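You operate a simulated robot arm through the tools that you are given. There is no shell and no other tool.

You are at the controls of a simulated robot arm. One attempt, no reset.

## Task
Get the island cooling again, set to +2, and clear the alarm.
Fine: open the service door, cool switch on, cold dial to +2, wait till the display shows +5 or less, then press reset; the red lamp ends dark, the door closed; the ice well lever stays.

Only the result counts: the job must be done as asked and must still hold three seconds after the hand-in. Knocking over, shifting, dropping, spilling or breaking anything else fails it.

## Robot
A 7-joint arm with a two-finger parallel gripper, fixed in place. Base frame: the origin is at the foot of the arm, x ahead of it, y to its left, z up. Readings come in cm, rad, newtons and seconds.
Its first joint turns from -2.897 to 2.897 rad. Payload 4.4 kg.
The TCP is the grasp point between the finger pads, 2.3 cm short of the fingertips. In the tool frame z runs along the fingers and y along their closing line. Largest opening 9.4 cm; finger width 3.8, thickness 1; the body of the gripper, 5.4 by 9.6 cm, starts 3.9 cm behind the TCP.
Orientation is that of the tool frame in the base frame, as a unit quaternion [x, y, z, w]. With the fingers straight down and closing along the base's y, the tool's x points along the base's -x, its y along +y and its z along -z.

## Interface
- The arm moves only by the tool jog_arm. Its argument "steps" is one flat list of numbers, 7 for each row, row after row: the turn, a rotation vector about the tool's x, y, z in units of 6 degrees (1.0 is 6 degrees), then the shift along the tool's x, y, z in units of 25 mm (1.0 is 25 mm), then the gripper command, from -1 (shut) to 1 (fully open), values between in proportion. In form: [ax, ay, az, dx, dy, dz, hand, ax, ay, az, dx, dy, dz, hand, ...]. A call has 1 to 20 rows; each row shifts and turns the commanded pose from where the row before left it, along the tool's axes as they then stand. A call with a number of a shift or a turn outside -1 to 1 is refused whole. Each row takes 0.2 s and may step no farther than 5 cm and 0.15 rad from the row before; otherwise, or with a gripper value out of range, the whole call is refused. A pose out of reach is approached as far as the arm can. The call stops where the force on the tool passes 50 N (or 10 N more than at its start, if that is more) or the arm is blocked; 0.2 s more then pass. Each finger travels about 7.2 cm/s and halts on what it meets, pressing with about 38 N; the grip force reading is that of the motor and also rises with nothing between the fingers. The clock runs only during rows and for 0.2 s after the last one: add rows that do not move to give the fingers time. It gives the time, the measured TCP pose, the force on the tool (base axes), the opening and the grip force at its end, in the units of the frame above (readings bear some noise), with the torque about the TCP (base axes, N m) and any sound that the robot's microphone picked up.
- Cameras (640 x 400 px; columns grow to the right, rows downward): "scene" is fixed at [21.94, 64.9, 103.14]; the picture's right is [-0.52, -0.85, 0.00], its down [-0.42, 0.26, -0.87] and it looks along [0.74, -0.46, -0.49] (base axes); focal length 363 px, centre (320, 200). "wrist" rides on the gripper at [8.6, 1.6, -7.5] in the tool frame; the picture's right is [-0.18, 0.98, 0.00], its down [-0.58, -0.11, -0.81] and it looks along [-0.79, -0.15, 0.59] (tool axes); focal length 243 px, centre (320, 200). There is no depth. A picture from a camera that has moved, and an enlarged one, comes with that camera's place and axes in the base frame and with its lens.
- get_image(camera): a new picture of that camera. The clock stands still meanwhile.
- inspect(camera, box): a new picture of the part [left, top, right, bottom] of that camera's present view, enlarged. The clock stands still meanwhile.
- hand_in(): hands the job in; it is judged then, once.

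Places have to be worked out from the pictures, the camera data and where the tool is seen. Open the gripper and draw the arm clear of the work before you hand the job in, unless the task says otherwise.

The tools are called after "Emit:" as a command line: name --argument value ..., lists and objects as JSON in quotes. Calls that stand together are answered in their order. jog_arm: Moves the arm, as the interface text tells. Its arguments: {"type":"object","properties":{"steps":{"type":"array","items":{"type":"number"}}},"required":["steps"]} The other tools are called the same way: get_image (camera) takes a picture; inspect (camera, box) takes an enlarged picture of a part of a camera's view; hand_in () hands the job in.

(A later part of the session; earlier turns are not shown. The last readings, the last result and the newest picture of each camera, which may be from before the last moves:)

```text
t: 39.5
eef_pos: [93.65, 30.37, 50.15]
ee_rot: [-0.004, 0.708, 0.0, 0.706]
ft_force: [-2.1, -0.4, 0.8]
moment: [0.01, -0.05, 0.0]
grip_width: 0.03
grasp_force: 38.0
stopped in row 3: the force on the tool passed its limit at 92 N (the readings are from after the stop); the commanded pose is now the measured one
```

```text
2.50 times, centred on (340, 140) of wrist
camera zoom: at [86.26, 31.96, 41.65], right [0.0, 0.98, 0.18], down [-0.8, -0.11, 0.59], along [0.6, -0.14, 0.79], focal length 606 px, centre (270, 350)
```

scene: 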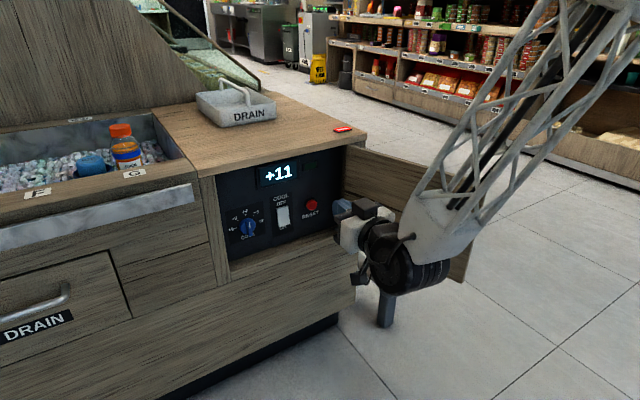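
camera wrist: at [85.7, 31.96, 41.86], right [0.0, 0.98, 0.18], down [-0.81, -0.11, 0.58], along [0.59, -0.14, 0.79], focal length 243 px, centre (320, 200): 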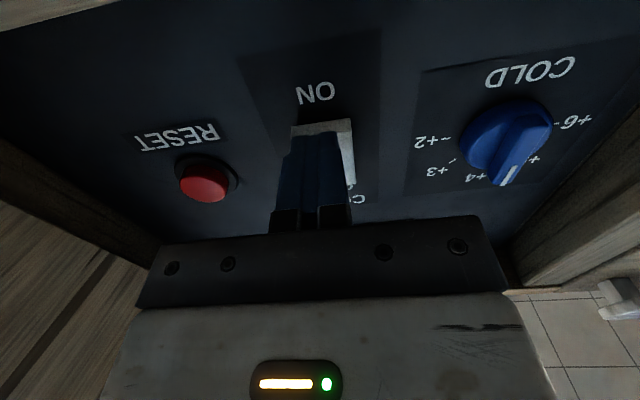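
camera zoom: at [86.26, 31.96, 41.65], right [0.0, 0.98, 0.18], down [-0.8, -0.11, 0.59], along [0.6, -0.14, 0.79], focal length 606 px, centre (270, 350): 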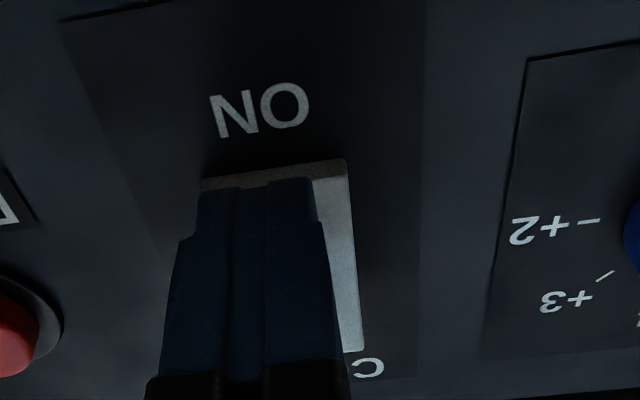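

The rocker flipped to ON and the green lamp lit. I back off and move in front of the dial, opening the fingers to straddle the vertical ridge.

Emit:
jog_arm --steps '[0, 0, 0, 0, 0, -0.9, -1, 0, 0, 0, 0, 0, -0.9, -1, 0, 0, 0, 0, 0, -0.9, -0.5, 0, 0, 0, 0, 0, -0.9, 0.0, 0, 0, 0, -0.4, 0.8, 0, 0.0, 0, 0, 0, -0.4, 0.8, 0, 0.0, 0, 0, 0, -0.26, 0.8, 0, 0.0, 0, 0, 0, 0, 0.8, 0, 0.0, 0, 0, 0, 0, 0.7, 0, 0.0]'

Emit:
get_image --camera "wrist"

Emit:
inspect --camera "scene" --box '[210, 150, 370, 270]'

```text
t: 41.5
eef_pos: [84.61, 40.2, 52.94]
ee_rot: [-0.004, 0.708, 0.0, 0.706]
ft_force: [0.7, -0.1, 0.1]
moment: [0.01, -0.02, -0.04]
grip_width: 4.69
grasp_force: 0.0
```

```text
taken
camera wrist: at [77.13, 41.68, 44.32], right [0.0, 0.98, 0.18], down [-0.8, -0.11, 0.59], along [0.6, -0.14, 0.79], focal length 243 px, centre (320, 200)
```

wrist: 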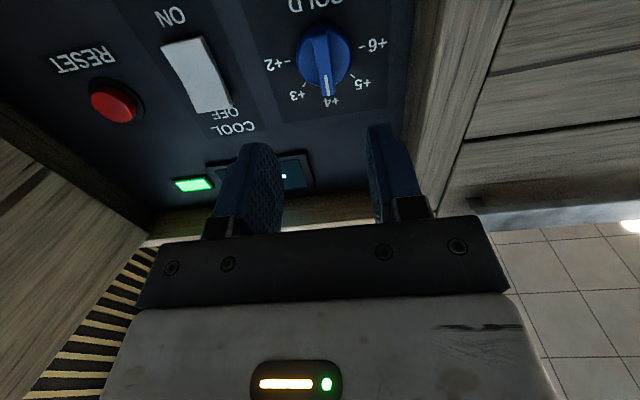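

```text
3.33 times, centred on (290, 210) of scene
camera zoom: at [21.94, 64.9, 103.14], right [-0.52, -0.85, 0.0], down [-0.42, 0.26, -0.87], along [0.74, -0.46, -0.49], focal length 1209 px, centre (420, 167)
```

zoom: 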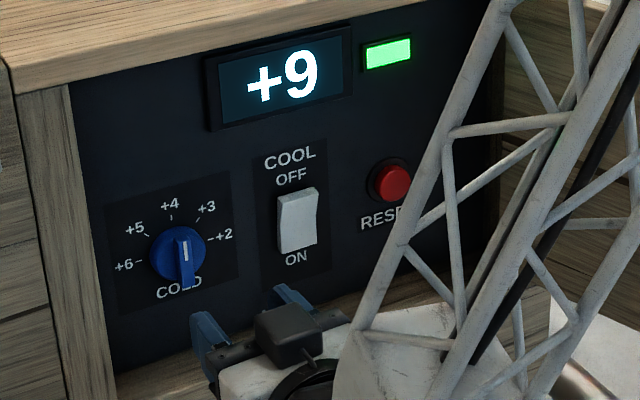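

The temperature is already falling (+9). I look closely at the dial's ridge from the wrist camera to set up the grasp.

Emit:
inspect --camera "wrist" --box '[240, 0, 420, 120]'

Emit:
inspect --camera "scene" --box '[220, 190, 300, 250]'

```text
3.33 times, centred on (330, 60) of wrist
camera zoom: at [77.13, 41.68, 44.32], right [0.0, 0.98, 0.18], down [-0.8, -0.11, 0.59], along [0.6, -0.14, 0.79], focal length 809 px, centre (287, 667)
```

zoom: 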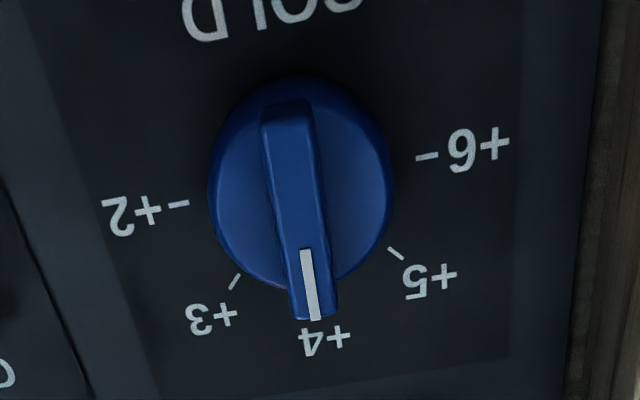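

```text
6.67 times, centred on (260, 220) of scene
camera zoom: at [21.94, 64.9, 103.14], right [-0.52, -0.85, 0.0], down [-0.42, 0.26, -0.87], along [0.74, -0.46, -0.49], focal length 2419 px, centre (720, 67)
```

zoom: 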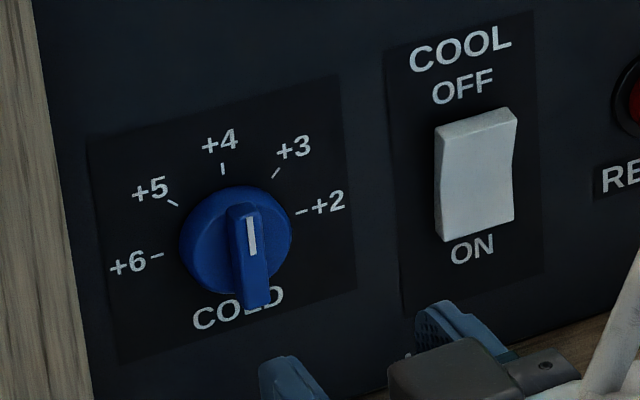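

The ridge is vertical at +4, with the dial centre at about (40.5, 52.5). Before gripping, I test in free space that the wrist can roll the needed +90°.

Emit:
jog_arm --steps '[0, 0, 1, 0, 0, 0, 0, 0, 0, 1, 0, 0, 0, 0, 0, 0, 1, 0, 0, 0, 0, 0, 0, 1, 0, 0, 0, 0, 0, 0, 1, 0, 0, 0, 0, 0, 0, 1, 0, 0, 0, 0, 0, 0, 1, 0, 0, 0, 0, 0, 0, 1, 0, 0, 0, 0, 0, 0, 1, 0, 0, 0, 0, 0, 0, 1, 0, 0, 0, 0, 0, 0, 1, 0, 0, 0, 0, 0, 0, 1, 0, 0, 0, 0, 0, 0, 1, 0, 0, 0, 0, 0, 0, 1, 0, 0, 0, 0, 0, 0, 1, 0, 0, 0, 0]'

Emit:
inspect --camera "scene" --box '[210, 150, 370, 270]'

Emit:
get_image --camera "wrist"

```text
t: 44.8
eef_pos: [84.57, 40.17, 52.88]
ee_rot: [0.051, 0.706, 0.055, 0.704]
ft_force: [-0.7, -0.1, -1.1]
moment: [0.02, 0.05, -0.02]
grip_width: 4.67
grasp_force: 0.2
out of reach, approached as far as the arm can: row 2, 3, 4, 5, 6, 7, 8, 9, 10, 11, 12, 13, 14, 15
```

```text
3.33 times, centred on (290, 210) of scene
camera zoom: at [21.94, 64.9, 103.14], right [-0.52, -0.85, 0.0], down [-0.42, 0.26, -0.87], along [0.74, -0.46, -0.49], focal length 1209 px, centre (420, 167)
```

zoom: 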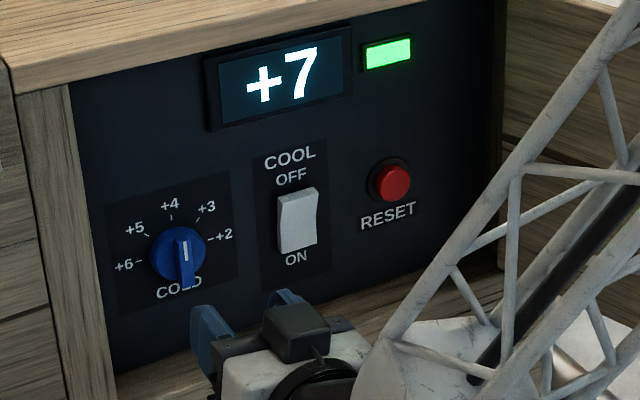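

```text
taken
camera wrist: at [77.18, 43.0, 44.66], right [0.0, 0.94, 0.33], down [-0.8, -0.2, 0.56], along [0.6, -0.26, 0.76], focal length 243 px, centre (320, 200)
```

wrist: 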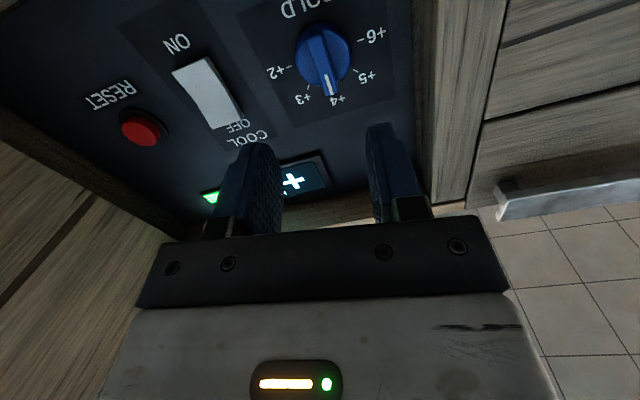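

Positive roll stops after about 9°, so that joint is near its limit. I try rolling the other way to use the far side of its range; first a few rows to see how the commanded pose responds.

Emit:
jog_arm --steps '[0, 0, -1, 0, 0, 0, 0, 0, 0, -1, 0, 0, 0, 0, 0, 0, -1, 0, 0, 0, 0, 0, 0, -1, 0, 0, 0, 0, 0, 0, -1, 0, 0, 0, 0]'

```text
t: 46.0
eef_pos: [84.58, 40.01, 52.78]
ee_rot: [-0.133, 0.696, -0.13, 0.694]
ft_force: [0.6, -1.2, 1.0]
moment: [0.01, 0.0, 0.01]
grip_width: 4.7
grasp_force: 0.0
```

Rolling the other way works (now -21°). I continue rolling towards -180°, which puts the closing line along y again with plenty of range left for a +90° turn.

Emit:
jog_arm --steps '[0, 0, -1, 0, 0, 0, 0, 0, 0, -1, 0, 0, 0, 0, 0, 0, -1, 0, 0, 0, 0, 0, 0, -1, 0, 0, 0, 0, 0, 0, -1, 0, 0, 0, 0, 0, 0, -1, 0, 0, 0, 0, 0, 0, -1, 0, 0, 0, 0, 0, 0, -1, 0, 0, 0, 0, 0, 0, -1, 0, 0, 0, 0, 0, 0, -1, 0, 0, 0, 0, 0, 0, -1, 0, 0, 0, 0, 0, 0, -1, 0, 0, 0, 0, 0, 0, -1, 0, 0, 0, 0, 0, 0, -1, 0, 0, 0, 0, 0, 0, -1, 0, 0, 0, 0, 0, 0, -1, 0, 0, 0, 0, 0, 0, -1, 0, 0, 0, 0, 0, 0, -1, 0, 0, 0, 0, 0, 0, -1, 0, 0, 0, 0, 0, 0, -1, 0, 0, 0, 0]'

Emit:
get_image --camera "scene"

Emit:
get_image --camera "wrist"

```text
t: 50.1
eef_pos: [84.67, 40.09, 52.8]
ee_rot: [0.669, -0.234, 0.666, -0.234]
ft_force: [-0.1, 0.4, -0.2]
moment: [-0.03, -0.01, -0.01]
grip_width: 4.67
grasp_force: 0.0
```

```text
taken
```

scene: 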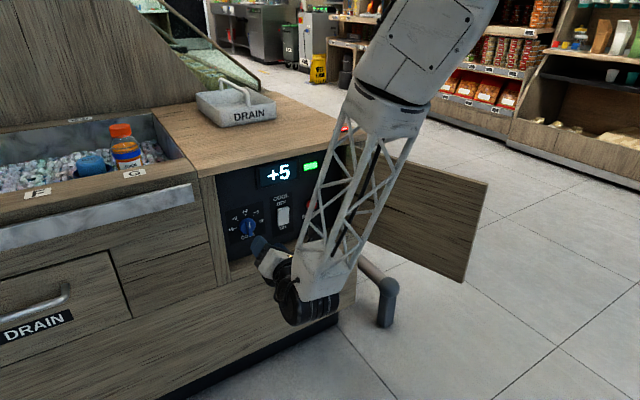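

```text
taken
camera wrist: at [77.33, 33.44, 58.64], right [0.0, -0.65, -0.76], down [-0.81, 0.44, -0.38], along [0.59, 0.61, -0.53], focal length 243 px, centre (320, 200)
```

wrist: 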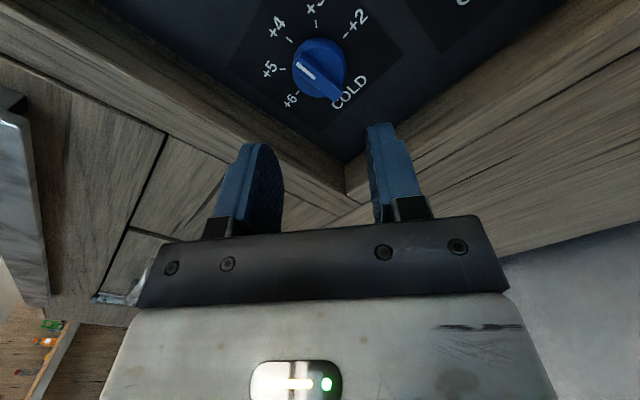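

Now at -141°. I complete the roll to -180° and centre on the dial axis (y 40.45, z 52.5).

Emit:
jog_arm --steps '[0, 0, -1, 0, 0, 0, 0, 0, 0, -1, 0, 0, 0, 0, 0, 0, -1, 0, 0, 0, 0, 0, 0, -1, 0, 0, 0, 0, 0, 0, -1, 0, 0, 0, 0, 0, 0, -1, 0, 0, 0, 0, 0, 0, -0.43, 0, 0, 0, 0, 0, 0, 0, -0.12, -0.14, 0, 0, 0, 0, 0, 0, 0, 0, 0]'

Emit:
get_image --camera "wrist"

Emit:
inspect --camera "scene" --box '[210, 150, 370, 270]'

```text
t: 52.1
eef_pos: [84.73, 40.38, 52.7]
ee_rot: [0.709, 0.0, 0.706, -0.001]
ft_force: [0.2, -0.2, -0.1]
moment: [0.0, -0.03, -0.03]
grip_width: 4.7
grasp_force: 0.2
```

```text
taken
camera wrist: at [77.36, 38.79, 61.34], right [0.0, -0.98, -0.18], down [-0.81, 0.11, -0.58], along [0.59, 0.15, -0.79], focal length 243 px, centre (320, 200)
```

wrist: 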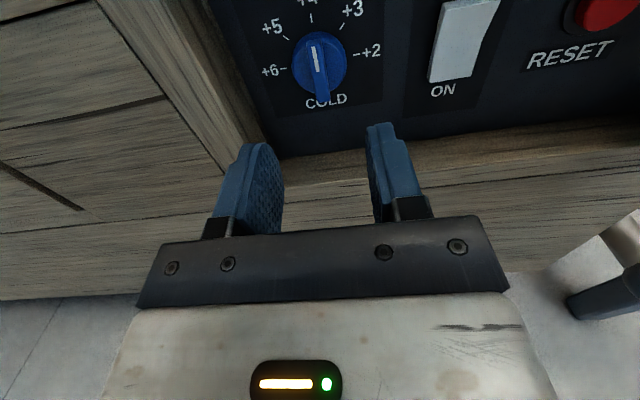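

```text
3.33 times, centred on (290, 210) of scene
camera zoom: at [21.94, 64.9, 103.14], right [-0.52, -0.85, 0.0], down [-0.42, 0.26, -0.87], along [0.74, -0.46, -0.49], focal length 1209 px, centre (420, 167)
```

zoom: 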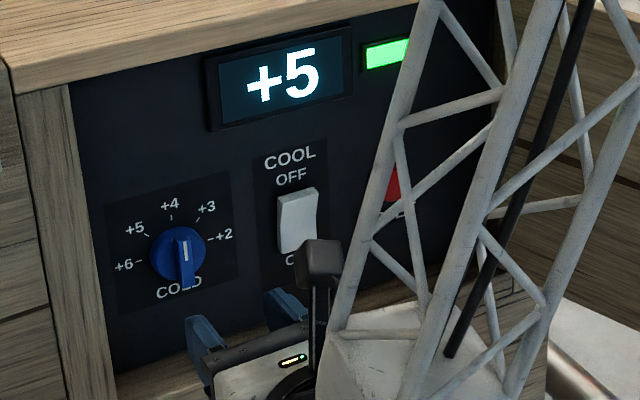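

The wrist view is upright now. I zoom on the dial to check the alignment with the tool axis (column 320).

Emit:
inspect --camera "wrist" --box '[240, 0, 420, 120]'

```text
3.33 times, centred on (330, 60) of wrist
camera zoom: at [77.36, 38.79, 61.34], right [0.0, -0.98, -0.18], down [-0.81, 0.11, -0.58], along [0.59, 0.15, -0.79], focal length 809 px, centre (287, 667)
```

zoom: 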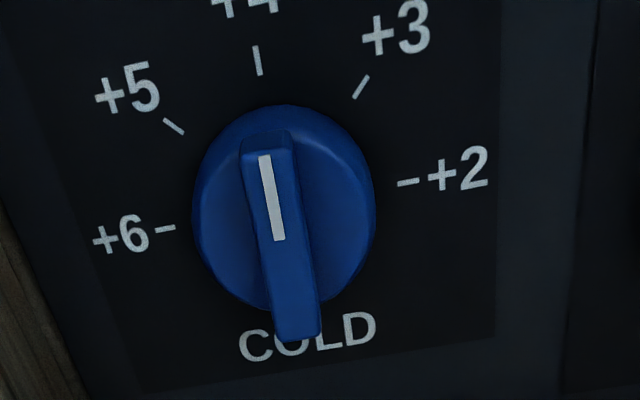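

The tool axis is aligned with the dial centre within a millimetre or so. I narrow the fingers to about 2.8 cm and advance to straddle the ridge in front of the disc.

Emit:
jog_arm --steps '[0, 0, 0, 0, 0, 0.9, -0.4, 0, 0, 0, 0, 0, 0.9, -0.4, 0, 0, 0, 0, 0, 0.9, -0.4, 0, 0, 0, 0, 0, 0.2, -0.4, 0, 0, 0, 0, 0, 0.1, -0.4, 0, 0, 0, 0, 0, 0.1, -0.4]'

Emit:
get_image --camera "wrist"

Emit:
inspect --camera "scene" --box '[210, 170, 330, 260]'

```text
t: 53.5
eef_pos: [92.35, 40.42, 52.58]
ee_rot: [0.708, 0.001, 0.706, -0.002]
ft_force: [-0.4, 0.0, 0.5]
moment: [0.02, 0.01, -0.03]
grip_width: 2.82
grasp_force: 0.0
```

```text
taken
camera wrist: at [85.07, 38.87, 61.34], right [0.0, -0.98, -0.19], down [-0.81, 0.11, -0.58], along [0.59, 0.15, -0.79], focal length 243 px, centre (320, 200)
```

wrist: 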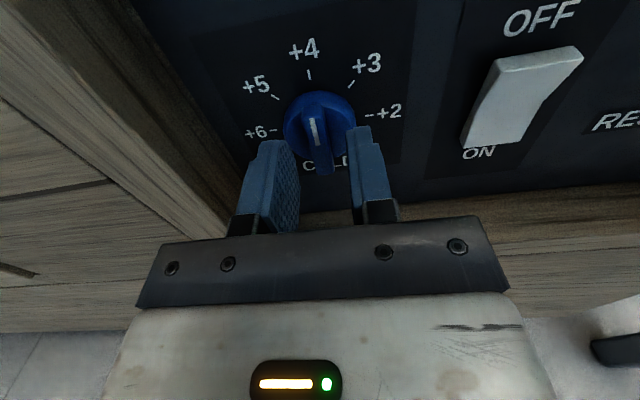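

```text
4.44 times, centred on (270, 215) of scene
camera zoom: at [21.94, 64.9, 103.14], right [-0.52, -0.85, 0.0], down [-0.42, 0.26, -0.87], along [0.74, -0.46, -0.49], focal length 1612 px, centre (542, 133)
```

zoom: 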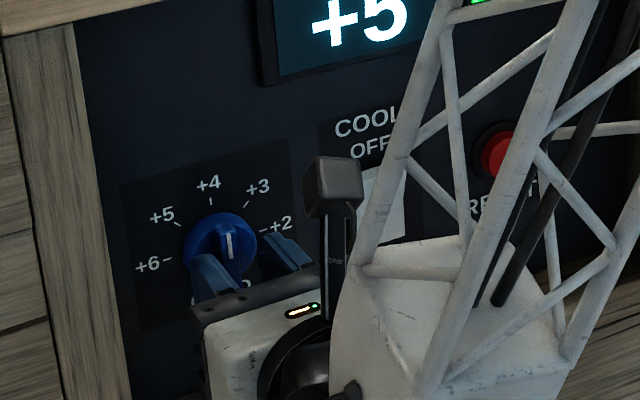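

The ridge is between the fingertips, and there is no contact yet. I creep forward about 1 cm more.

Emit:
jog_arm --steps '[0, 0, 0, 0, 0, 0.12, -0.4, 0, 0, 0, 0, 0, 0.12, -0.4, 0, 0, 0, 0, 0, 0.12, -0.4]'

Emit:
get_image --camera "wrist"

```text
t: 54.4
eef_pos: [93.27, 40.51, 52.53]
ee_rot: [0.708, 0.002, 0.706, -0.003]
ft_force: [-0.5, -0.2, 0.3]
moment: [0.0, -0.02, 0.03]
grip_width: 2.8
grasp_force: 0.2
```

```text
taken
camera wrist: at [85.99, 38.94, 61.31], right [0.0, -0.98, -0.19], down [-0.81, 0.11, -0.58], along [0.59, 0.15, -0.79], focal length 243 px, centre (320, 200)
```

wrist: 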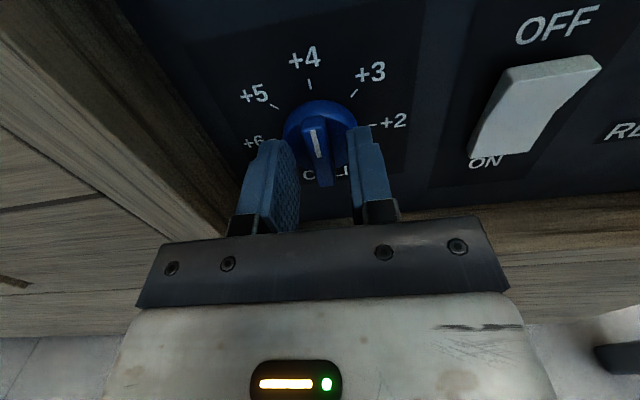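

Tips are at about x = 95.6 with still no contact. I advance a few millimetres more, watching for touch on the disc.

Emit:
jog_arm --steps '[0, 0, 0, 0, 0, 0.08, -0.4, 0, 0, 0, 0, 0, 0.08, -0.4]'

Emit:
inspect --camera "wrist" --box '[220, 40, 420, 220]'

```text
t: 55.0
eef_pos: [93.52, 40.51, 52.47]
ee_rot: [0.709, 0.002, 0.706, -0.002]
ft_force: [-28.7, -0.4, 10.6]
moment: [-0.02, -0.47, -0.43]
grip_width: 2.87
grasp_force: 0.0
```

```text
2.22 times, centred on (320, 130) of wrist
camera zoom: at [86.27, 38.91, 61.24], right [0.0, -0.98, -0.18], down [-0.81, 0.1, -0.58], along [0.59, 0.15, -0.79], focal length 539 px, centre (320, 356)
```

zoom: 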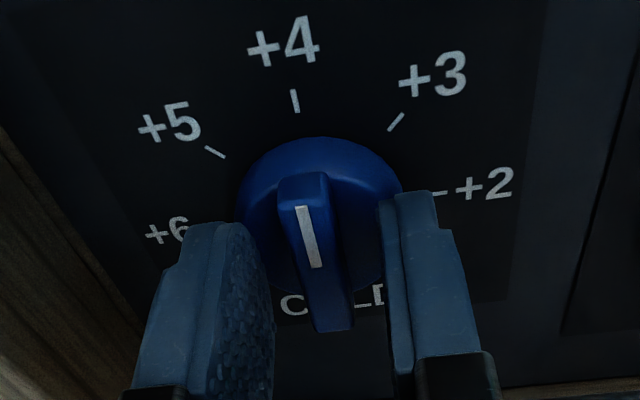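

The tips touch the disc face (29 N). I back off 2 mm and close the fingers on the ridge.

Emit:
jog_arm --steps '[0, 0, 0, 0, 0, -0.08, -0.4, 0, 0, 0, 0, 0, 0, -0.6, 0, 0, 0, 0, 0, 0, -1, 0, 0, 0, 0, 0, 0, -1, 0, 0, 0, 0, 0, 0, -1]'

Emit:
inspect --camera "wrist" --box '[220, 40, 420, 220]'

```text
t: 56.1
eef_pos: [93.53, 40.67, 52.66]
ee_rot: [0.708, 0.001, 0.706, -0.002]
ft_force: [10.4, 4.8, -3.5]
moment: [0.05, 0.41, -0.1]
grip_width: 1.08
grasp_force: 44.5
```

```text
2.22 times, centred on (320, 130) of wrist
camera zoom: at [86.24, 38.9, 61.34], right [0.0, -0.98, -0.19], down [-0.81, 0.11, -0.58], along [0.59, 0.15, -0.79], focal length 539 px, centre (320, 356)
```

zoom: 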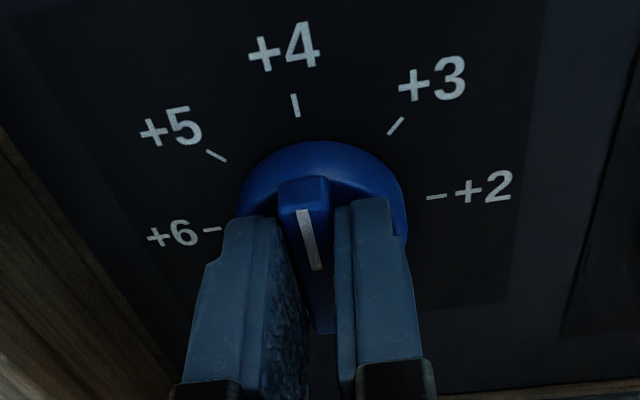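

The ridge is gripped (1.1 cm). I turn clockwise, starting with 18° to check that the dial follows.

Emit:
jog_arm --steps '[0, 0, 0.7, 0, 0, 0, -1, 0, 0, 0.7, 0, 0, 0, -1, 0, 0, 0.8, 0, 0, 0, -1, 0, 0, 0.8, 0, 0, 0, -1]'

Emit:
inspect --camera "wrist" --box '[220, 40, 420, 220]'

```text
t: 57.1
eef_pos: [93.53, 40.52, 52.51]
ee_rot: [0.699, -0.109, 0.697, -0.114]
ft_force: [17.5, 7.6, 2.8]
moment: [0.0, 0.56, 0.22]
grip_width: 1.08
grasp_force: 44.8
```

```text
2.22 times, centred on (320, 130) of wrist
camera zoom: at [86.24, 36.27, 60.39], right [0.0, -0.88, -0.48], down [-0.81, 0.28, -0.52], along [0.59, 0.39, -0.71], focal length 539 px, centre (320, 356)
```

zoom: 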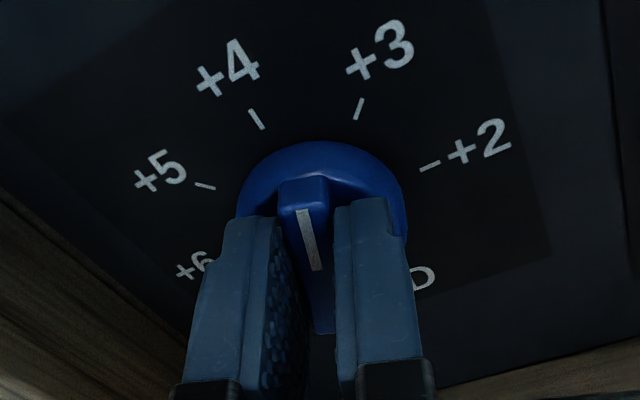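

The dial follows the gripper. I continue turning the remaining 72°, half of it now.

Emit:
jog_arm --steps '[0, 0, 1, 0, 0, 0, -1, 0, 0, 1, 0, 0, 0, -1, 0, 0, 1, 0, 0, 0, -1, 0, 0, 1, 0, 0, 0, -1, 0, 0, 1, 0, 0, 0, -1, 0, 0, 1, 0, 0, 0, -1]'

Emit:
inspect --camera "wrist" --box '[220, 40, 420, 220]'

```text
t: 58.5
eef_pos: [93.56, 40.41, 52.61]
ee_rot: [0.631, -0.322, 0.628, -0.322]
ft_force: [32.6, -10.7, 3.1]
moment: [-0.03, 0.09, 0.0]
grip_width: 1.09
grasp_force: 45.0
```

```text
2.22 times, centred on (320, 130) of wrist
camera zoom: at [86.24, 32.5, 56.4], right [0.0, -0.43, -0.9], down [-0.81, 0.53, -0.25], along [0.59, 0.73, -0.35], focal length 539 px, centre (320, 356)
```

zoom: 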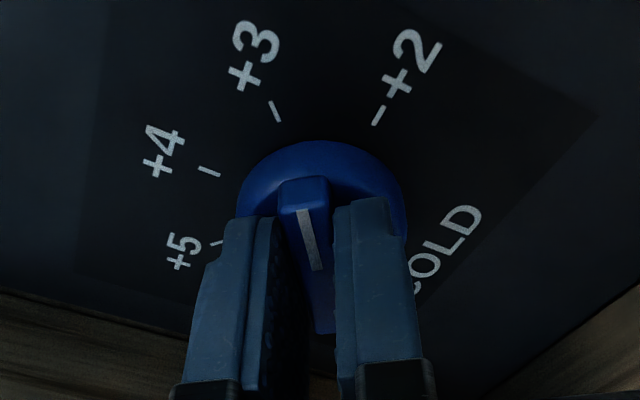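

Turned 54° so far and still tracking. I relieve the x force with a tiny forward shift and continue another 30°.

Emit:
jog_arm --steps '[0, 0, 1, 0, 0, 0.04, -1, 0, 0, 1, 0, 0, 0.04, -1, 0, 0, 1, 0, 0, 0, -1, 0, 0, 1, 0, 0, 0, -1, 0, 0, 1, 0, 0, 0, -1]'

Emit:
inspect --camera "wrist" --box '[220, 40, 420, 220]'

Emit:
inspect --camera "scene" --box '[210, 150, 330, 260]'

```text
t: 59.4
eef_pos: [93.48, 40.51, 52.56]
ee_rot: [0.579, -0.408, 0.576, -0.409]
ft_force: [-19.2, -7.2, 15.7]
moment: [0.04, -0.32, 0.08]
grip_width: 1.1
grasp_force: 44.7
stopped in row 3: the force on the tool passed its limit at 56 N (the readings are from after the stop); the commanded pose is now the measured one
```

```text
2.22 times, centred on (320, 130) of wrist
camera zoom: at [86.25, 31.77, 53.95], right [0.0, -0.15, -0.99], down [-0.81, 0.58, -0.09], along [0.59, 0.8, -0.12], focal length 539 px, centre (320, 356)
```

zoom: 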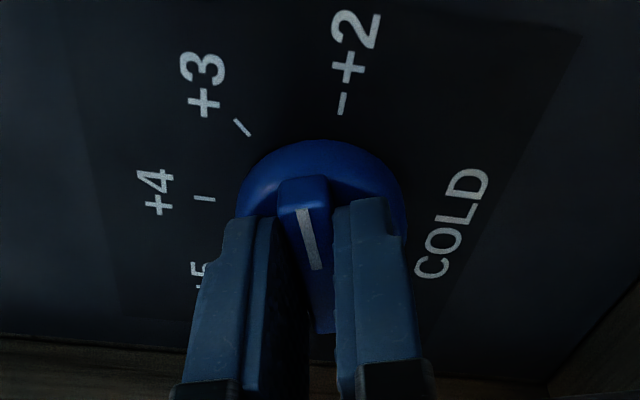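

```text
3.64 times, centred on (270, 205) of scene
camera zoom: at [21.94, 64.9, 103.14], right [-0.52, -0.85, 0.0], down [-0.42, 0.26, -0.87], along [0.74, -0.46, -0.49], focal length 1319 px, centre (502, 182)
```

zoom: 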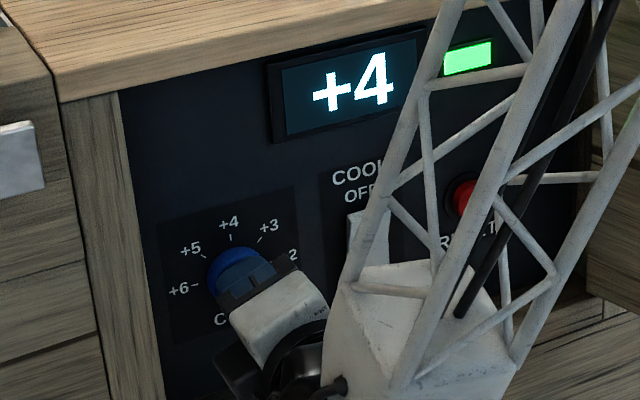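

At 70° now; about 19.5° remain to +2. I ease back 1 mm and continue in smaller steps.

Emit:
jog_arm --steps '[0, 0, 0.6, 0, 0, -0.03, -1, 0, 0, 0.6, 0, 0, 0, -1, 0, 0, 0.6, 0, 0, 0, -1, 0, 0, 0.6, 0, 0, 0, -1, 0, 0, 0.6, 0, 0, 0, -1]'

Emit:
inspect --camera "wrist" --box '[220, 40, 420, 220]'

```text
t: 60.5
eef_pos: [93.61, 40.52, 52.63]
ee_rot: [0.507, -0.495, 0.503, -0.495]
ft_force: [27.6, -2.9, -1.0]
moment: [0.04, -0.08, 0.77]
grip_width: 1.09
grasp_force: 44.3
```

```text
2.22 times, centred on (320, 130) of wrist
camera zoom: at [86.24, 31.78, 51.17], right [0.0, 0.16, -0.99], down [-0.81, 0.58, 0.1], along [0.59, 0.8, 0.13], focal length 539 px, centre (320, 356)
```

zoom: 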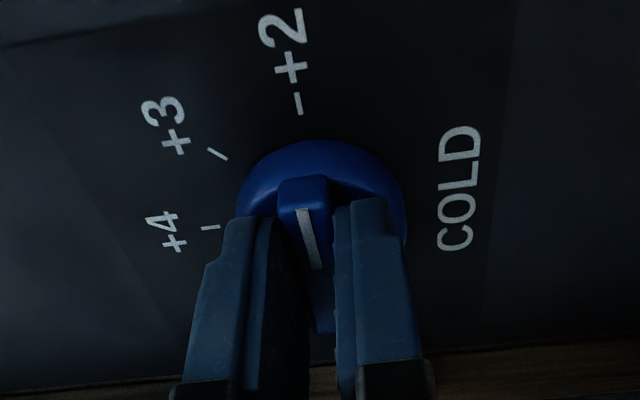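

The pointer is within about 1° of +2. I add that last degree, then release and back away.

Emit:
jog_arm --steps '[0, 0, 0.2, 0, 0, 0.02, -1, 0, 0, 0, 0, 0, 0, -1, 0, 0, 0, 0, 0, 0, -0.4, 0, 0, 0, 0, 0, 0, -0.4, 0, 0, 0, 0, 0, 0, -0.4, 0, 0, 0, 0, 0, -0.3, -0.4, 0, 0, 0, 0, 0, -0.8, -0.4, 0, 0, 0, 0, 0, -0.9, -0.4, 0, 0, 0, 0, 0, -0.9, -0.4, 0, 0, 0, 0, 0, -0.9, -0.4]'

Emit:
get_image --camera "wrist"

Emit:
inspect --camera "scene" --box '[210, 150, 330, 260]'

```text
t: 62.8
eef_pos: [84.16, 40.27, 52.44]
ee_rot: [0.502, -0.5, 0.499, -0.499]
ft_force: [1.2, 0.1, -0.4]
moment: [-0.01, -0.02, 0.02]
grip_width: 2.84
grasp_force: 0.1
```

```text
taken
camera wrist: at [76.82, 31.65, 50.96], right [0.0, 0.18, -0.98], down [-0.81, 0.58, 0.11], along [0.59, 0.8, 0.14], focal length 243 px, centre (320, 200)
```

wrist: 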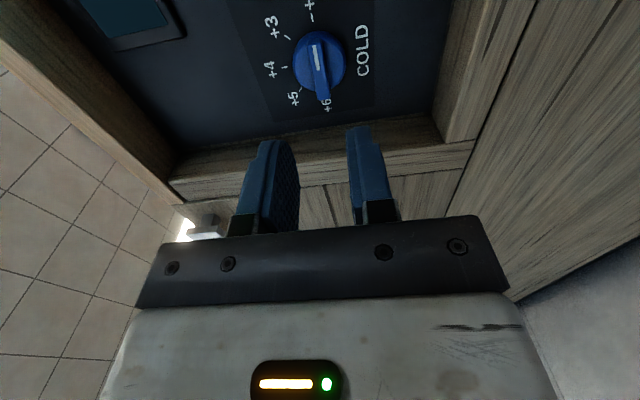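

```text
3.64 times, centred on (270, 205) of scene
camera zoom: at [21.94, 64.9, 103.14], right [-0.52, -0.85, 0.0], down [-0.42, 0.26, -0.87], along [0.74, -0.46, -0.49], focal length 1319 px, centre (502, 182)
```

zoom: 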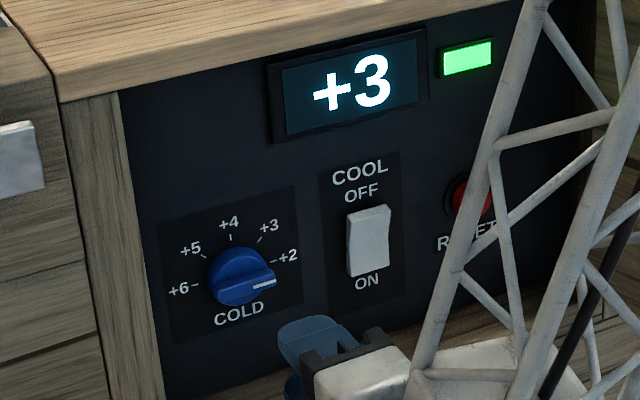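

The dial now reads +2 and the display already shows +3. To press reset, I close the fingers and roll back so the camera sits above, away from the door, then shift right to the reset button.

Emit:
jog_arm --steps '[0, 0, -1, 0, 0, 0, -1, 0, 0, -1, 0, 0, 0, -1, 0, 0, -1, 0, 0, 0, -1, 0, 0, -1, 0, 0, 0, -1, 0, 0, -1, 0, 0, 0, -1, 0, 0, -1, 0, 0, 0, -1, 0, 0, -1, 0, 0, 0, -1, 0, 0, -1, 0, 0, 0, -1, 0, 0, -1, 0, 0, 0, -1, 0, 0, -1, 0, 0, 0, -1, 0, 0, -1, 0, 0, 0, -1, 0, 0, -1, 0, 0, 0, -1, 0, 0, -1, 0, 0, 0, -1, 0, 0, -1, 0, 0, 0, -1, 0, 0, -1, 0, 0, 0, -1]'

Emit:
jog_arm --steps '[0, 0, 0, 0.05, 0.92, 0, -1, 0, 0, 0, 0.05, 0.92, 0, -1, 0, 0, 0, 0.05, 0.92, 0, -1, 0, 0, 0, 0.05, 0.92, 0, -1, 0, 0, 0, 0.05, 0.92, 0, -1, 0, 0, 0, 0.05, 0.92, 0, -1, 0, 0, 0, 0.05, 0.92, 0, -1, 0, 0, 0, 0.05, 0.92, 0, -1]'

Emit:
get_image --camera "wrist"

Emit:
get_image --camera "scene"

```text
t: 66.0
eef_pos: [83.99, 40.39, 52.47]
ee_rot: [0.708, 0.004, 0.706, 0.0]
ft_force: [0.0, -0.4, 0.1]
moment: [0.0, -0.03, 0.0]
grip_width: 0.0
grasp_force: 37.8
```

```text
t: 67.8
eef_pos: [84.19, 22.3, 53.46]
ee_rot: [0.709, 0.004, 0.705, 0.0]
ft_force: [-0.5, -0.4, -0.2]
moment: [-0.02, 0.03, 0.02]
grip_width: 0.0
grasp_force: 37.7
```

```text
taken
camera wrist: at [76.83, 20.61, 62.19], right [0.0, -0.98, -0.18], down [-0.81, 0.1, -0.58], along [0.59, 0.15, -0.8], focal length 243 px, centre (320, 200)
```

wrist: 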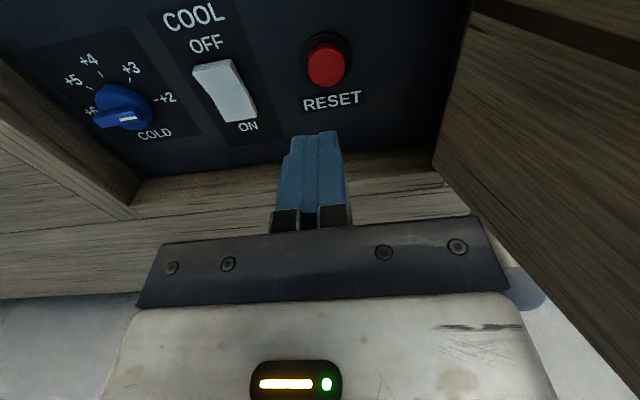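

```text
taken
```

scene: 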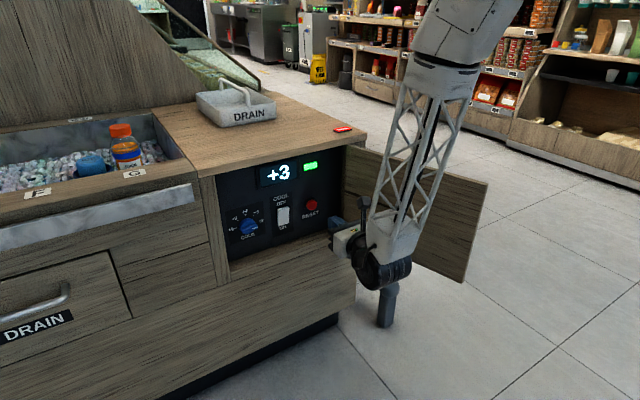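

The button is about 0.45 cm to the right of the tool axis, with the height aligned. I correct that and advance to the button.

Emit:
jog_arm --steps '[0, 0, 0, 0, 0.18, 0.9, -1, 0, 0, 0, 0, 0, 0.9, -1, 0, 0, 0, 0, 0, 0.9, -1, 0, 0, 0, 0, 0, 0.3, -1, 0, 0, 0, 0, 0, 0.2, -1]'

Emit:
get_image --camera "wrist"

Emit:
inspect --camera "scene" --box '[230, 110, 390, 250]'

```text
t: 69.0
eef_pos: [92.2, 21.76, 53.43]
ee_rot: [0.708, 0.003, 0.706, 0.0]
ft_force: [0.3, -0.2, -0.1]
moment: [0.0, 0.01, -0.03]
grip_width: 0.0
grasp_force: 37.8
```

```text
taken
camera wrist: at [84.86, 19.97, 62.2], right [0.0, -0.98, -0.18], down [-0.81, 0.1, -0.58], along [0.59, 0.15, -0.8], focal length 243 px, centre (320, 200)
```

wrist: 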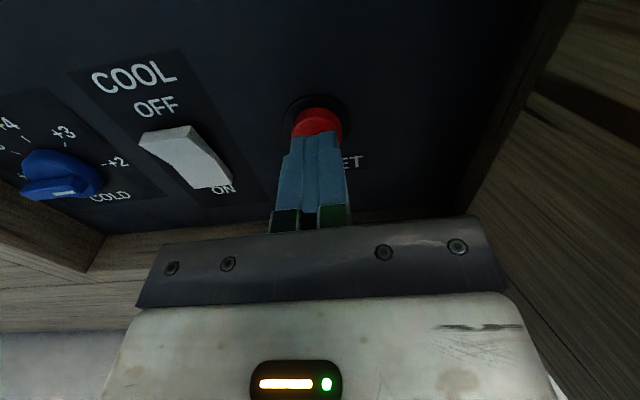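

```text
2.86 times, centred on (310, 180) of scene
camera zoom: at [21.94, 64.9, 103.14], right [-0.52, -0.85, 0.0], down [-0.42, 0.26, -0.87], along [0.74, -0.46, -0.49], focal length 1037 px, centre (349, 257)
```

zoom: 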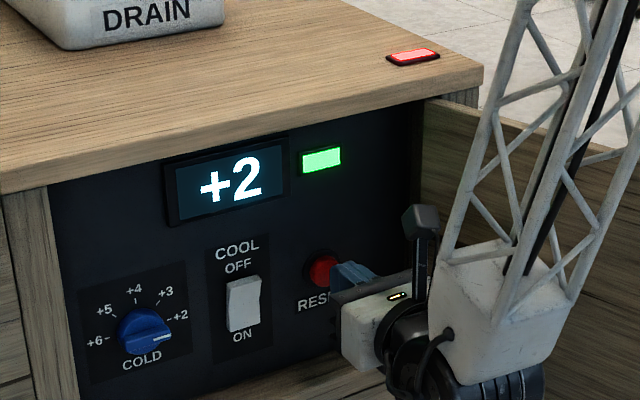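

The display reads +2, the lamp is still red, and the fingertips are right in front of the reset button. I press it with small forward steps.

Emit:
jog_arm --steps '[0, 0, 0, 0, 0, 0.12, -1, 0, 0, 0, 0, 0, 0.12, -1, 0, 0, 0, 0, 0, 0.12, -1, 0, 0, 0, 0, 0, 0.12, -1]'

Emit:
inspect --camera "scene" --box '[230, 110, 390, 250]'

```text
t: 70.0
eef_pos: [93.32, 21.64, 53.56]
ee_rot: [0.708, 0.003, 0.706, -0.001]
ft_force: [0.0, -0.3, -0.4]
moment: [0.04, -0.03, -0.02]
grip_width: 0.01
grasp_force: 38.4
```

```text
2.86 times, centred on (310, 180) of scene
camera zoom: at [21.94, 64.9, 103.14], right [-0.52, -0.85, 0.0], down [-0.42, 0.26, -0.87], along [0.74, -0.46, -0.49], focal length 1037 px, centre (349, 257)
```

zoom: 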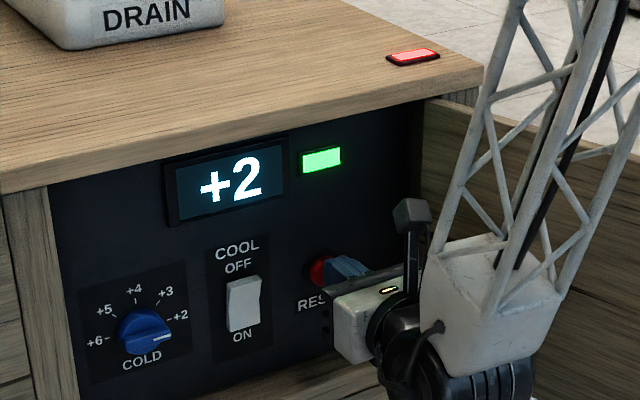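

Still no contact force with the tip at about x = 95.6. I press on in small steps.

Emit:
jog_arm --steps '[0, 0, 0, 0, 0, 0.1, -1, 0, 0, 0, 0, 0, 0.1, -1, 0, 0, 0, 0, 0, 0.1, -1]'

Emit:
inspect --camera "scene" --box '[230, 110, 390, 250]'

Emit:
get_image --camera "wrist"

```text
t: 70.8
eef_pos: [94.12, 21.62, 53.3]
ee_rot: [0.708, 0.002, 0.706, 0.001]
ft_force: [-10.1, -0.1, 4.6]
moment: [-0.01, -0.03, -0.03]
grip_width: 0.01
grasp_force: 37.9
heard: click
```

```text
2.86 times, centred on (310, 180) of scene
camera zoom: at [21.94, 64.9, 103.14], right [-0.52, -0.85, 0.0], down [-0.42, 0.26, -0.87], along [0.74, -0.46, -0.49], focal length 1037 px, centre (349, 257)
```

zoom: 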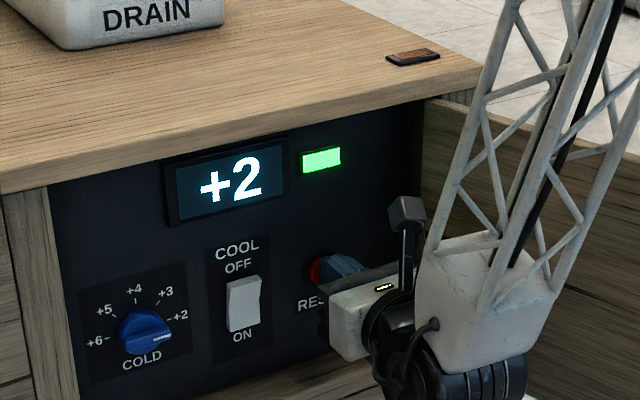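

```text
taken
camera wrist: at [86.73, 20.08, 62.19], right [0.0, -0.98, -0.18], down [-0.81, 0.1, -0.58], along [0.59, 0.15, -0.8], focal length 243 px, centre (320, 200)
```

wrist: 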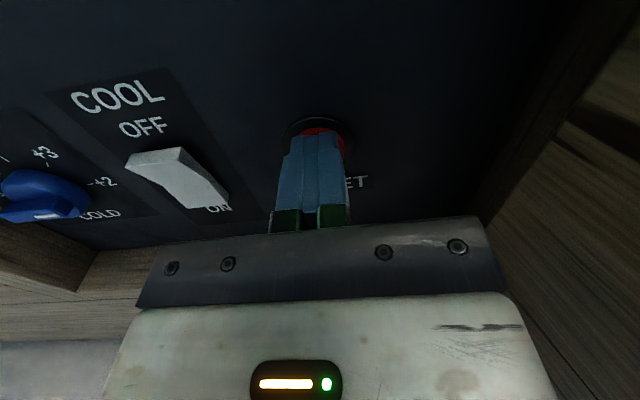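

A click was heard and the red lamp on the counter is dark. I back straight out and rise above the counter level to prepare closing the door.

Emit:
jog_arm --steps '[0, 0, 0, 0, 0, -0.5, -1, 0, 0, 0, 0, 0, -0.95, -1, 0, 0, 0, 0, 0, -0.95, -1, 0, 0, 0, 0, 0, -0.95, -1, 0, 0, 0, 0, 0, -0.95, -1, 0, 0, 0, 0, 0, -0.95, -1, 0, 0, 0, 0, 0, -0.95, -1, 0, 0, 0, 0, 0, -0.95, -1, 0, 0, 0, 0.95, 0, 0, -1, 0, 0, 0, 0.95, 0, 0, -1, 0, 0, 0, 0.95, 0, 0, -1, 0, 0, 0, 0.95, 0, 0, -1, 0, 0, 0, 0.95, 0, 0, -1, 0, 0, 0, 0.95, 0, 0, -1, 0, 0, 0, 0.95, 0, 0, -1, 0, 0, 0, 0.95, 0, 0, -1, 0, 0, 0, 0.95, 0, 0, -1, 0, 0, 0, 0.95, 0, 0, -1, 0, 0, 0, 0.95, 0, 0, -1, 0, 0, 0, 0.95, 0, 0, -1]'

Emit:
get_image --camera "scene"

Emit:
inspect --camera "scene" --box '[210, 110, 370, 270]'

```text
t: 75.0
eef_pos: [76.29, 21.74, 82.22]
ee_rot: [0.708, 0.001, 0.706, 0.001]
ft_force: [-0.3, 0.9, -0.1]
moment: [0.02, 0.02, 0.0]
grip_width: 0.01
grasp_force: 38.2
```

```text
taken
```

scene: 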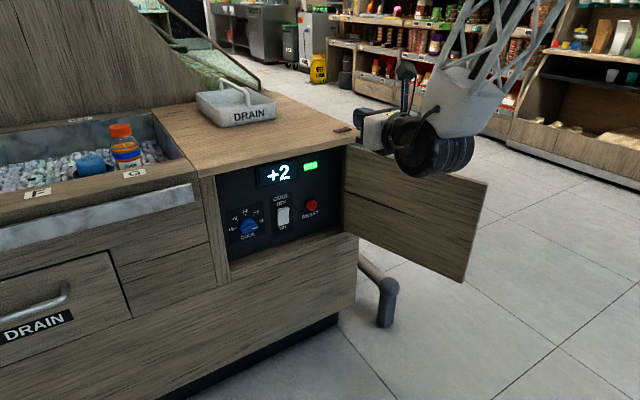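

```text
2.50 times, centred on (290, 190) of scene
camera zoom: at [21.94, 64.9, 103.14], right [-0.52, -0.85, 0.0], down [-0.42, 0.26, -0.87], along [0.74, -0.46, -0.49], focal length 907 px, centre (395, 225)
```

zoom: 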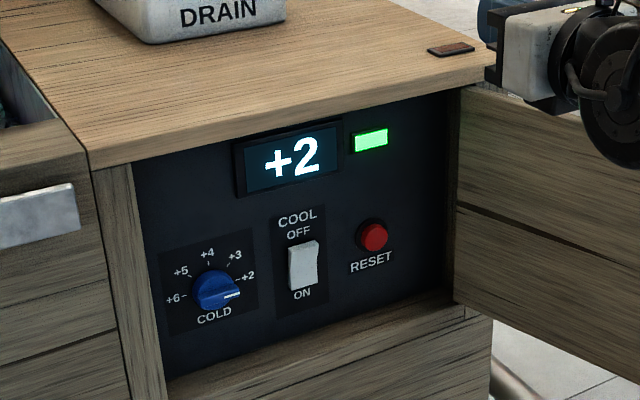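

The lamp is dark, the display shows +2, and the green lamp is lit. I take a closer look at the dial pointer and the lamp before closing.

Emit:
inspect --camera "scene" --box '[220, 190, 290, 250]'

Emit:
inspect --camera "scene" --box '[310, 110, 380, 160]'

```text
6.67 times, centred on (255, 220) of scene
camera zoom: at [21.94, 64.9, 103.14], right [-0.52, -0.85, 0.0], down [-0.42, 0.26, -0.87], along [0.74, -0.46, -0.49], focal length 2419 px, centre (753, 67)
```

zoom: 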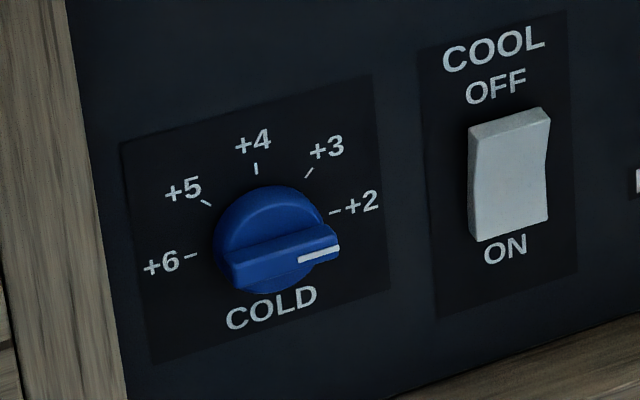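

```text
8.00 times, centred on (345, 135) of scene
camera zoom: at [21.94, 64.9, 103.14], right [-0.52, -0.85, 0.0], down [-0.42, 0.26, -0.87], along [0.74, -0.46, -0.49], focal length 2902 px, centre (120, 720)
```

zoom: 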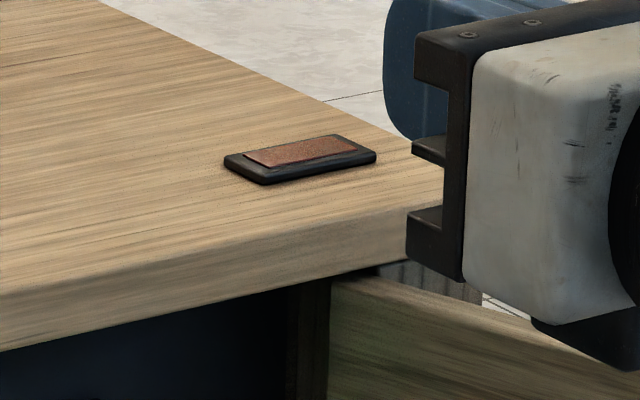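

The dial pointer is at +2 and the lamp is dark. I turn the tool down and carry it over the door's top edge to the outer side.

Emit:
jog_arm --steps '[0, -1, 0, 0, 0, 0, -1, 0, -1, 0, 0, 0, 0, -1, 0, -1, 0, 0, 0, 0, -1, 0, -1, 0, 0, 0, 0, -1, 0, -1, 0, 0, 0, 0, -1, 0, -1, 0, 0, 0, 0, -1, 0, -1, 0, 0, 0, 0, -1, 0, -1, 0, 0, 0, 0, -1, 0, -1, 0, 0, 0, 0, -1, 0, -1, 0, 0, 0, 0, -1, 0, -1, 0, 0, 0, 0, -1, 0, -1, 0, 0, 0, 0, -1, 0, -1, 0, 0, 0, 0, -1, 0, -1, 0, 0, 0, 0, -1, 0, -1, 0, 0, 0, 0, -1]'

Emit:
get_image --camera "scene"

Emit:
get_image --camera "wrist"

```text
t: 78.2
eef_pos: [76.32, 21.72, 82.12]
ee_rot: [1.0, 0.001, -0.003, 0.002]
ft_force: [0.1, 0.2, -0.2]
moment: [-0.01, 0.01, 0.0]
grip_width: 0.0
grasp_force: 37.7
```

```text
taken
```

scene: 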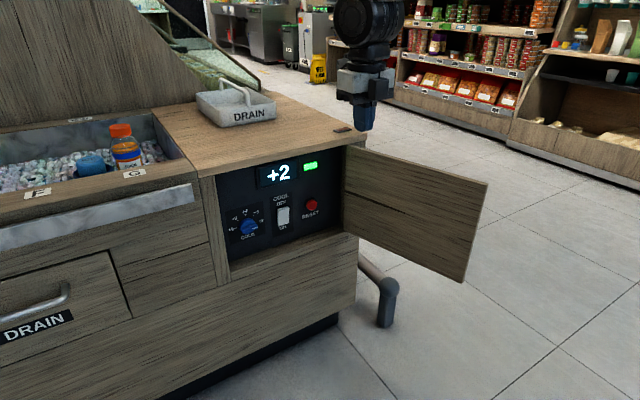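

```text
taken
camera wrist: at [85.06, 20.14, 89.6], right [-0.18, -0.98, 0.0], down [-0.58, 0.11, 0.81], along [-0.8, 0.14, -0.59], focal length 243 px, centre (320, 200)
```

wrist: 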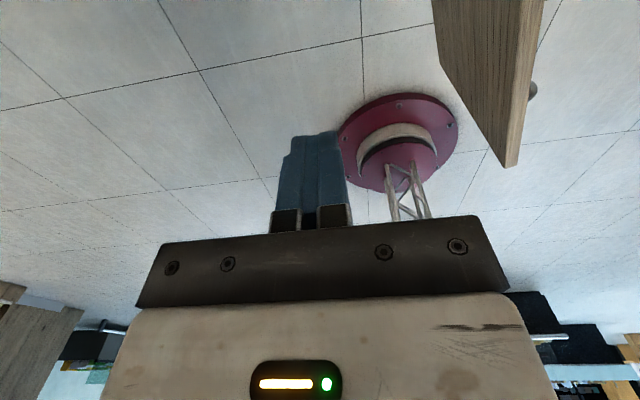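

The door's free edge is at about (61, 2) as expected. I cross above the door to its outer side at (71, -3.5).

Emit:
jog_arm --steps '[0, 0, 0, -0.19, 0.92, 0, -1, 0, 0, 0, -0.19, 0.92, 0, -1, 0, 0, 0, -0.19, 0.92, 0, -1, 0, 0, 0, -0.19, 0.92, 0, -1, 0, 0, 0, -0.19, 0.92, 0, -1, 0, 0, 0, -0.19, 0.92, 0, -1, 0, 0, 0, -0.19, 0.92, 0, -1, 0, 0, 0, -0.19, 0.92, 0, -1, 0, 0, 0, -0.19, 0.92, 0, -1, 0, 0, 0, -0.19, 0.92, 0, -1, 0, 0, 0, -0.19, 0.92, 0, -1]'

Emit:
get_image --camera "scene"

Emit:
get_image --camera "wrist"

```text
t: 80.5
eef_pos: [72.44, 5.62, 82.21]
ee_rot: [1.0, -0.004, 0.0, 0.012]
ft_force: [-0.7, -0.1, 0.0]
moment: [-0.01, 0.01, 0.02]
grip_width: 0.01
grasp_force: 38.3
out of reach, approached as far as the arm can: row 7, 8, 9, 10, 11
```

```text
taken
```

scene: 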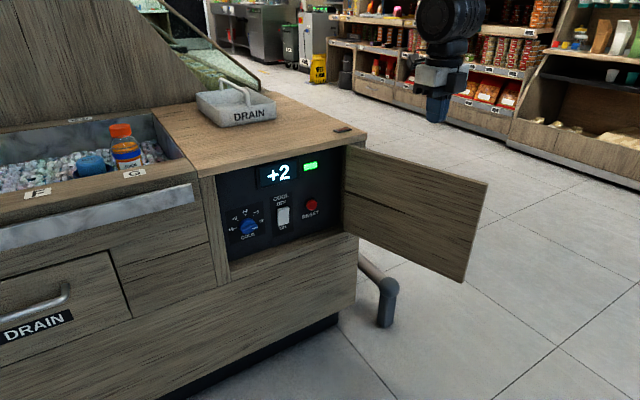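

```text
taken
camera wrist: at [81.27, 4.21, 89.76], right [-0.19, -0.98, 0.02], down [-0.58, 0.13, 0.8], along [-0.79, 0.14, -0.59], focal length 243 px, centre (320, 200)
```

wrist: 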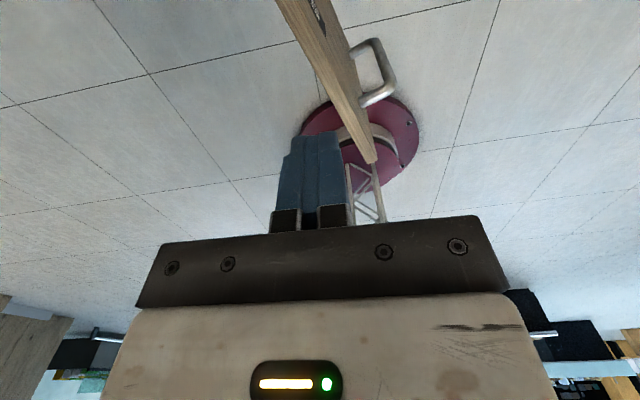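

The move stopped at y = 5.6 because the wrist is near its turn limit in this yaw. I rotate the tool 90° about the vertical, which should free the range, and check.

Emit:
jog_arm --steps '[0, 0, 1, 0, 0, 0, -1, 0, 0, 1, 0, 0, 0, -1, 0, 0, 1, 0, 0, 0, -1, 0, 0, 1, 0, 0, 0, -1, 0, 0, 1, 0, 0, 0, -1, 0, 0, 1, 0, 0, 0, -1, 0, 0, 1, 0, 0, 0, -1, 0, 0, 1, 0, 0, 0, -1, 0, 0, 1, 0, 0, 0, -1, 0, 0, 1, 0, 0, 0, -1, 0, 0, 1, 0, 0, 0, -1, 0, 0, 1, 0, 0, 0, -1, 0, 0, 1, 0, 0, 0, -1, 0, 0, 1, 0, 0, 0, -1, 0, 0, 1, 0, 0, 0, -1]'

Emit:
get_image --camera "wrist"

```text
t: 83.8
eef_pos: [72.41, 5.64, 82.17]
ee_rot: [0.708, -0.706, 0.0, 0.002]
ft_force: [-1.6, -0.4, -0.6]
moment: [0.01, -0.01, -0.01]
grip_width: 0.0
grasp_force: 38.3
```

```text
taken
camera wrist: at [71.01, -2.96, 89.65], right [-0.98, 0.18, 0.0], down [0.11, 0.58, 0.8], along [0.14, 0.79, -0.59], focal length 243 px, centre (320, 200)
```

wrist: 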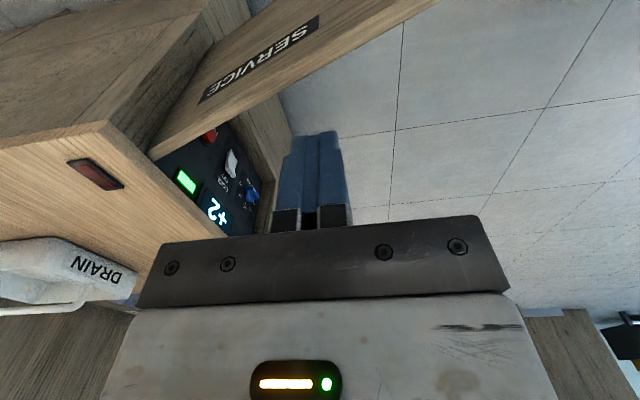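

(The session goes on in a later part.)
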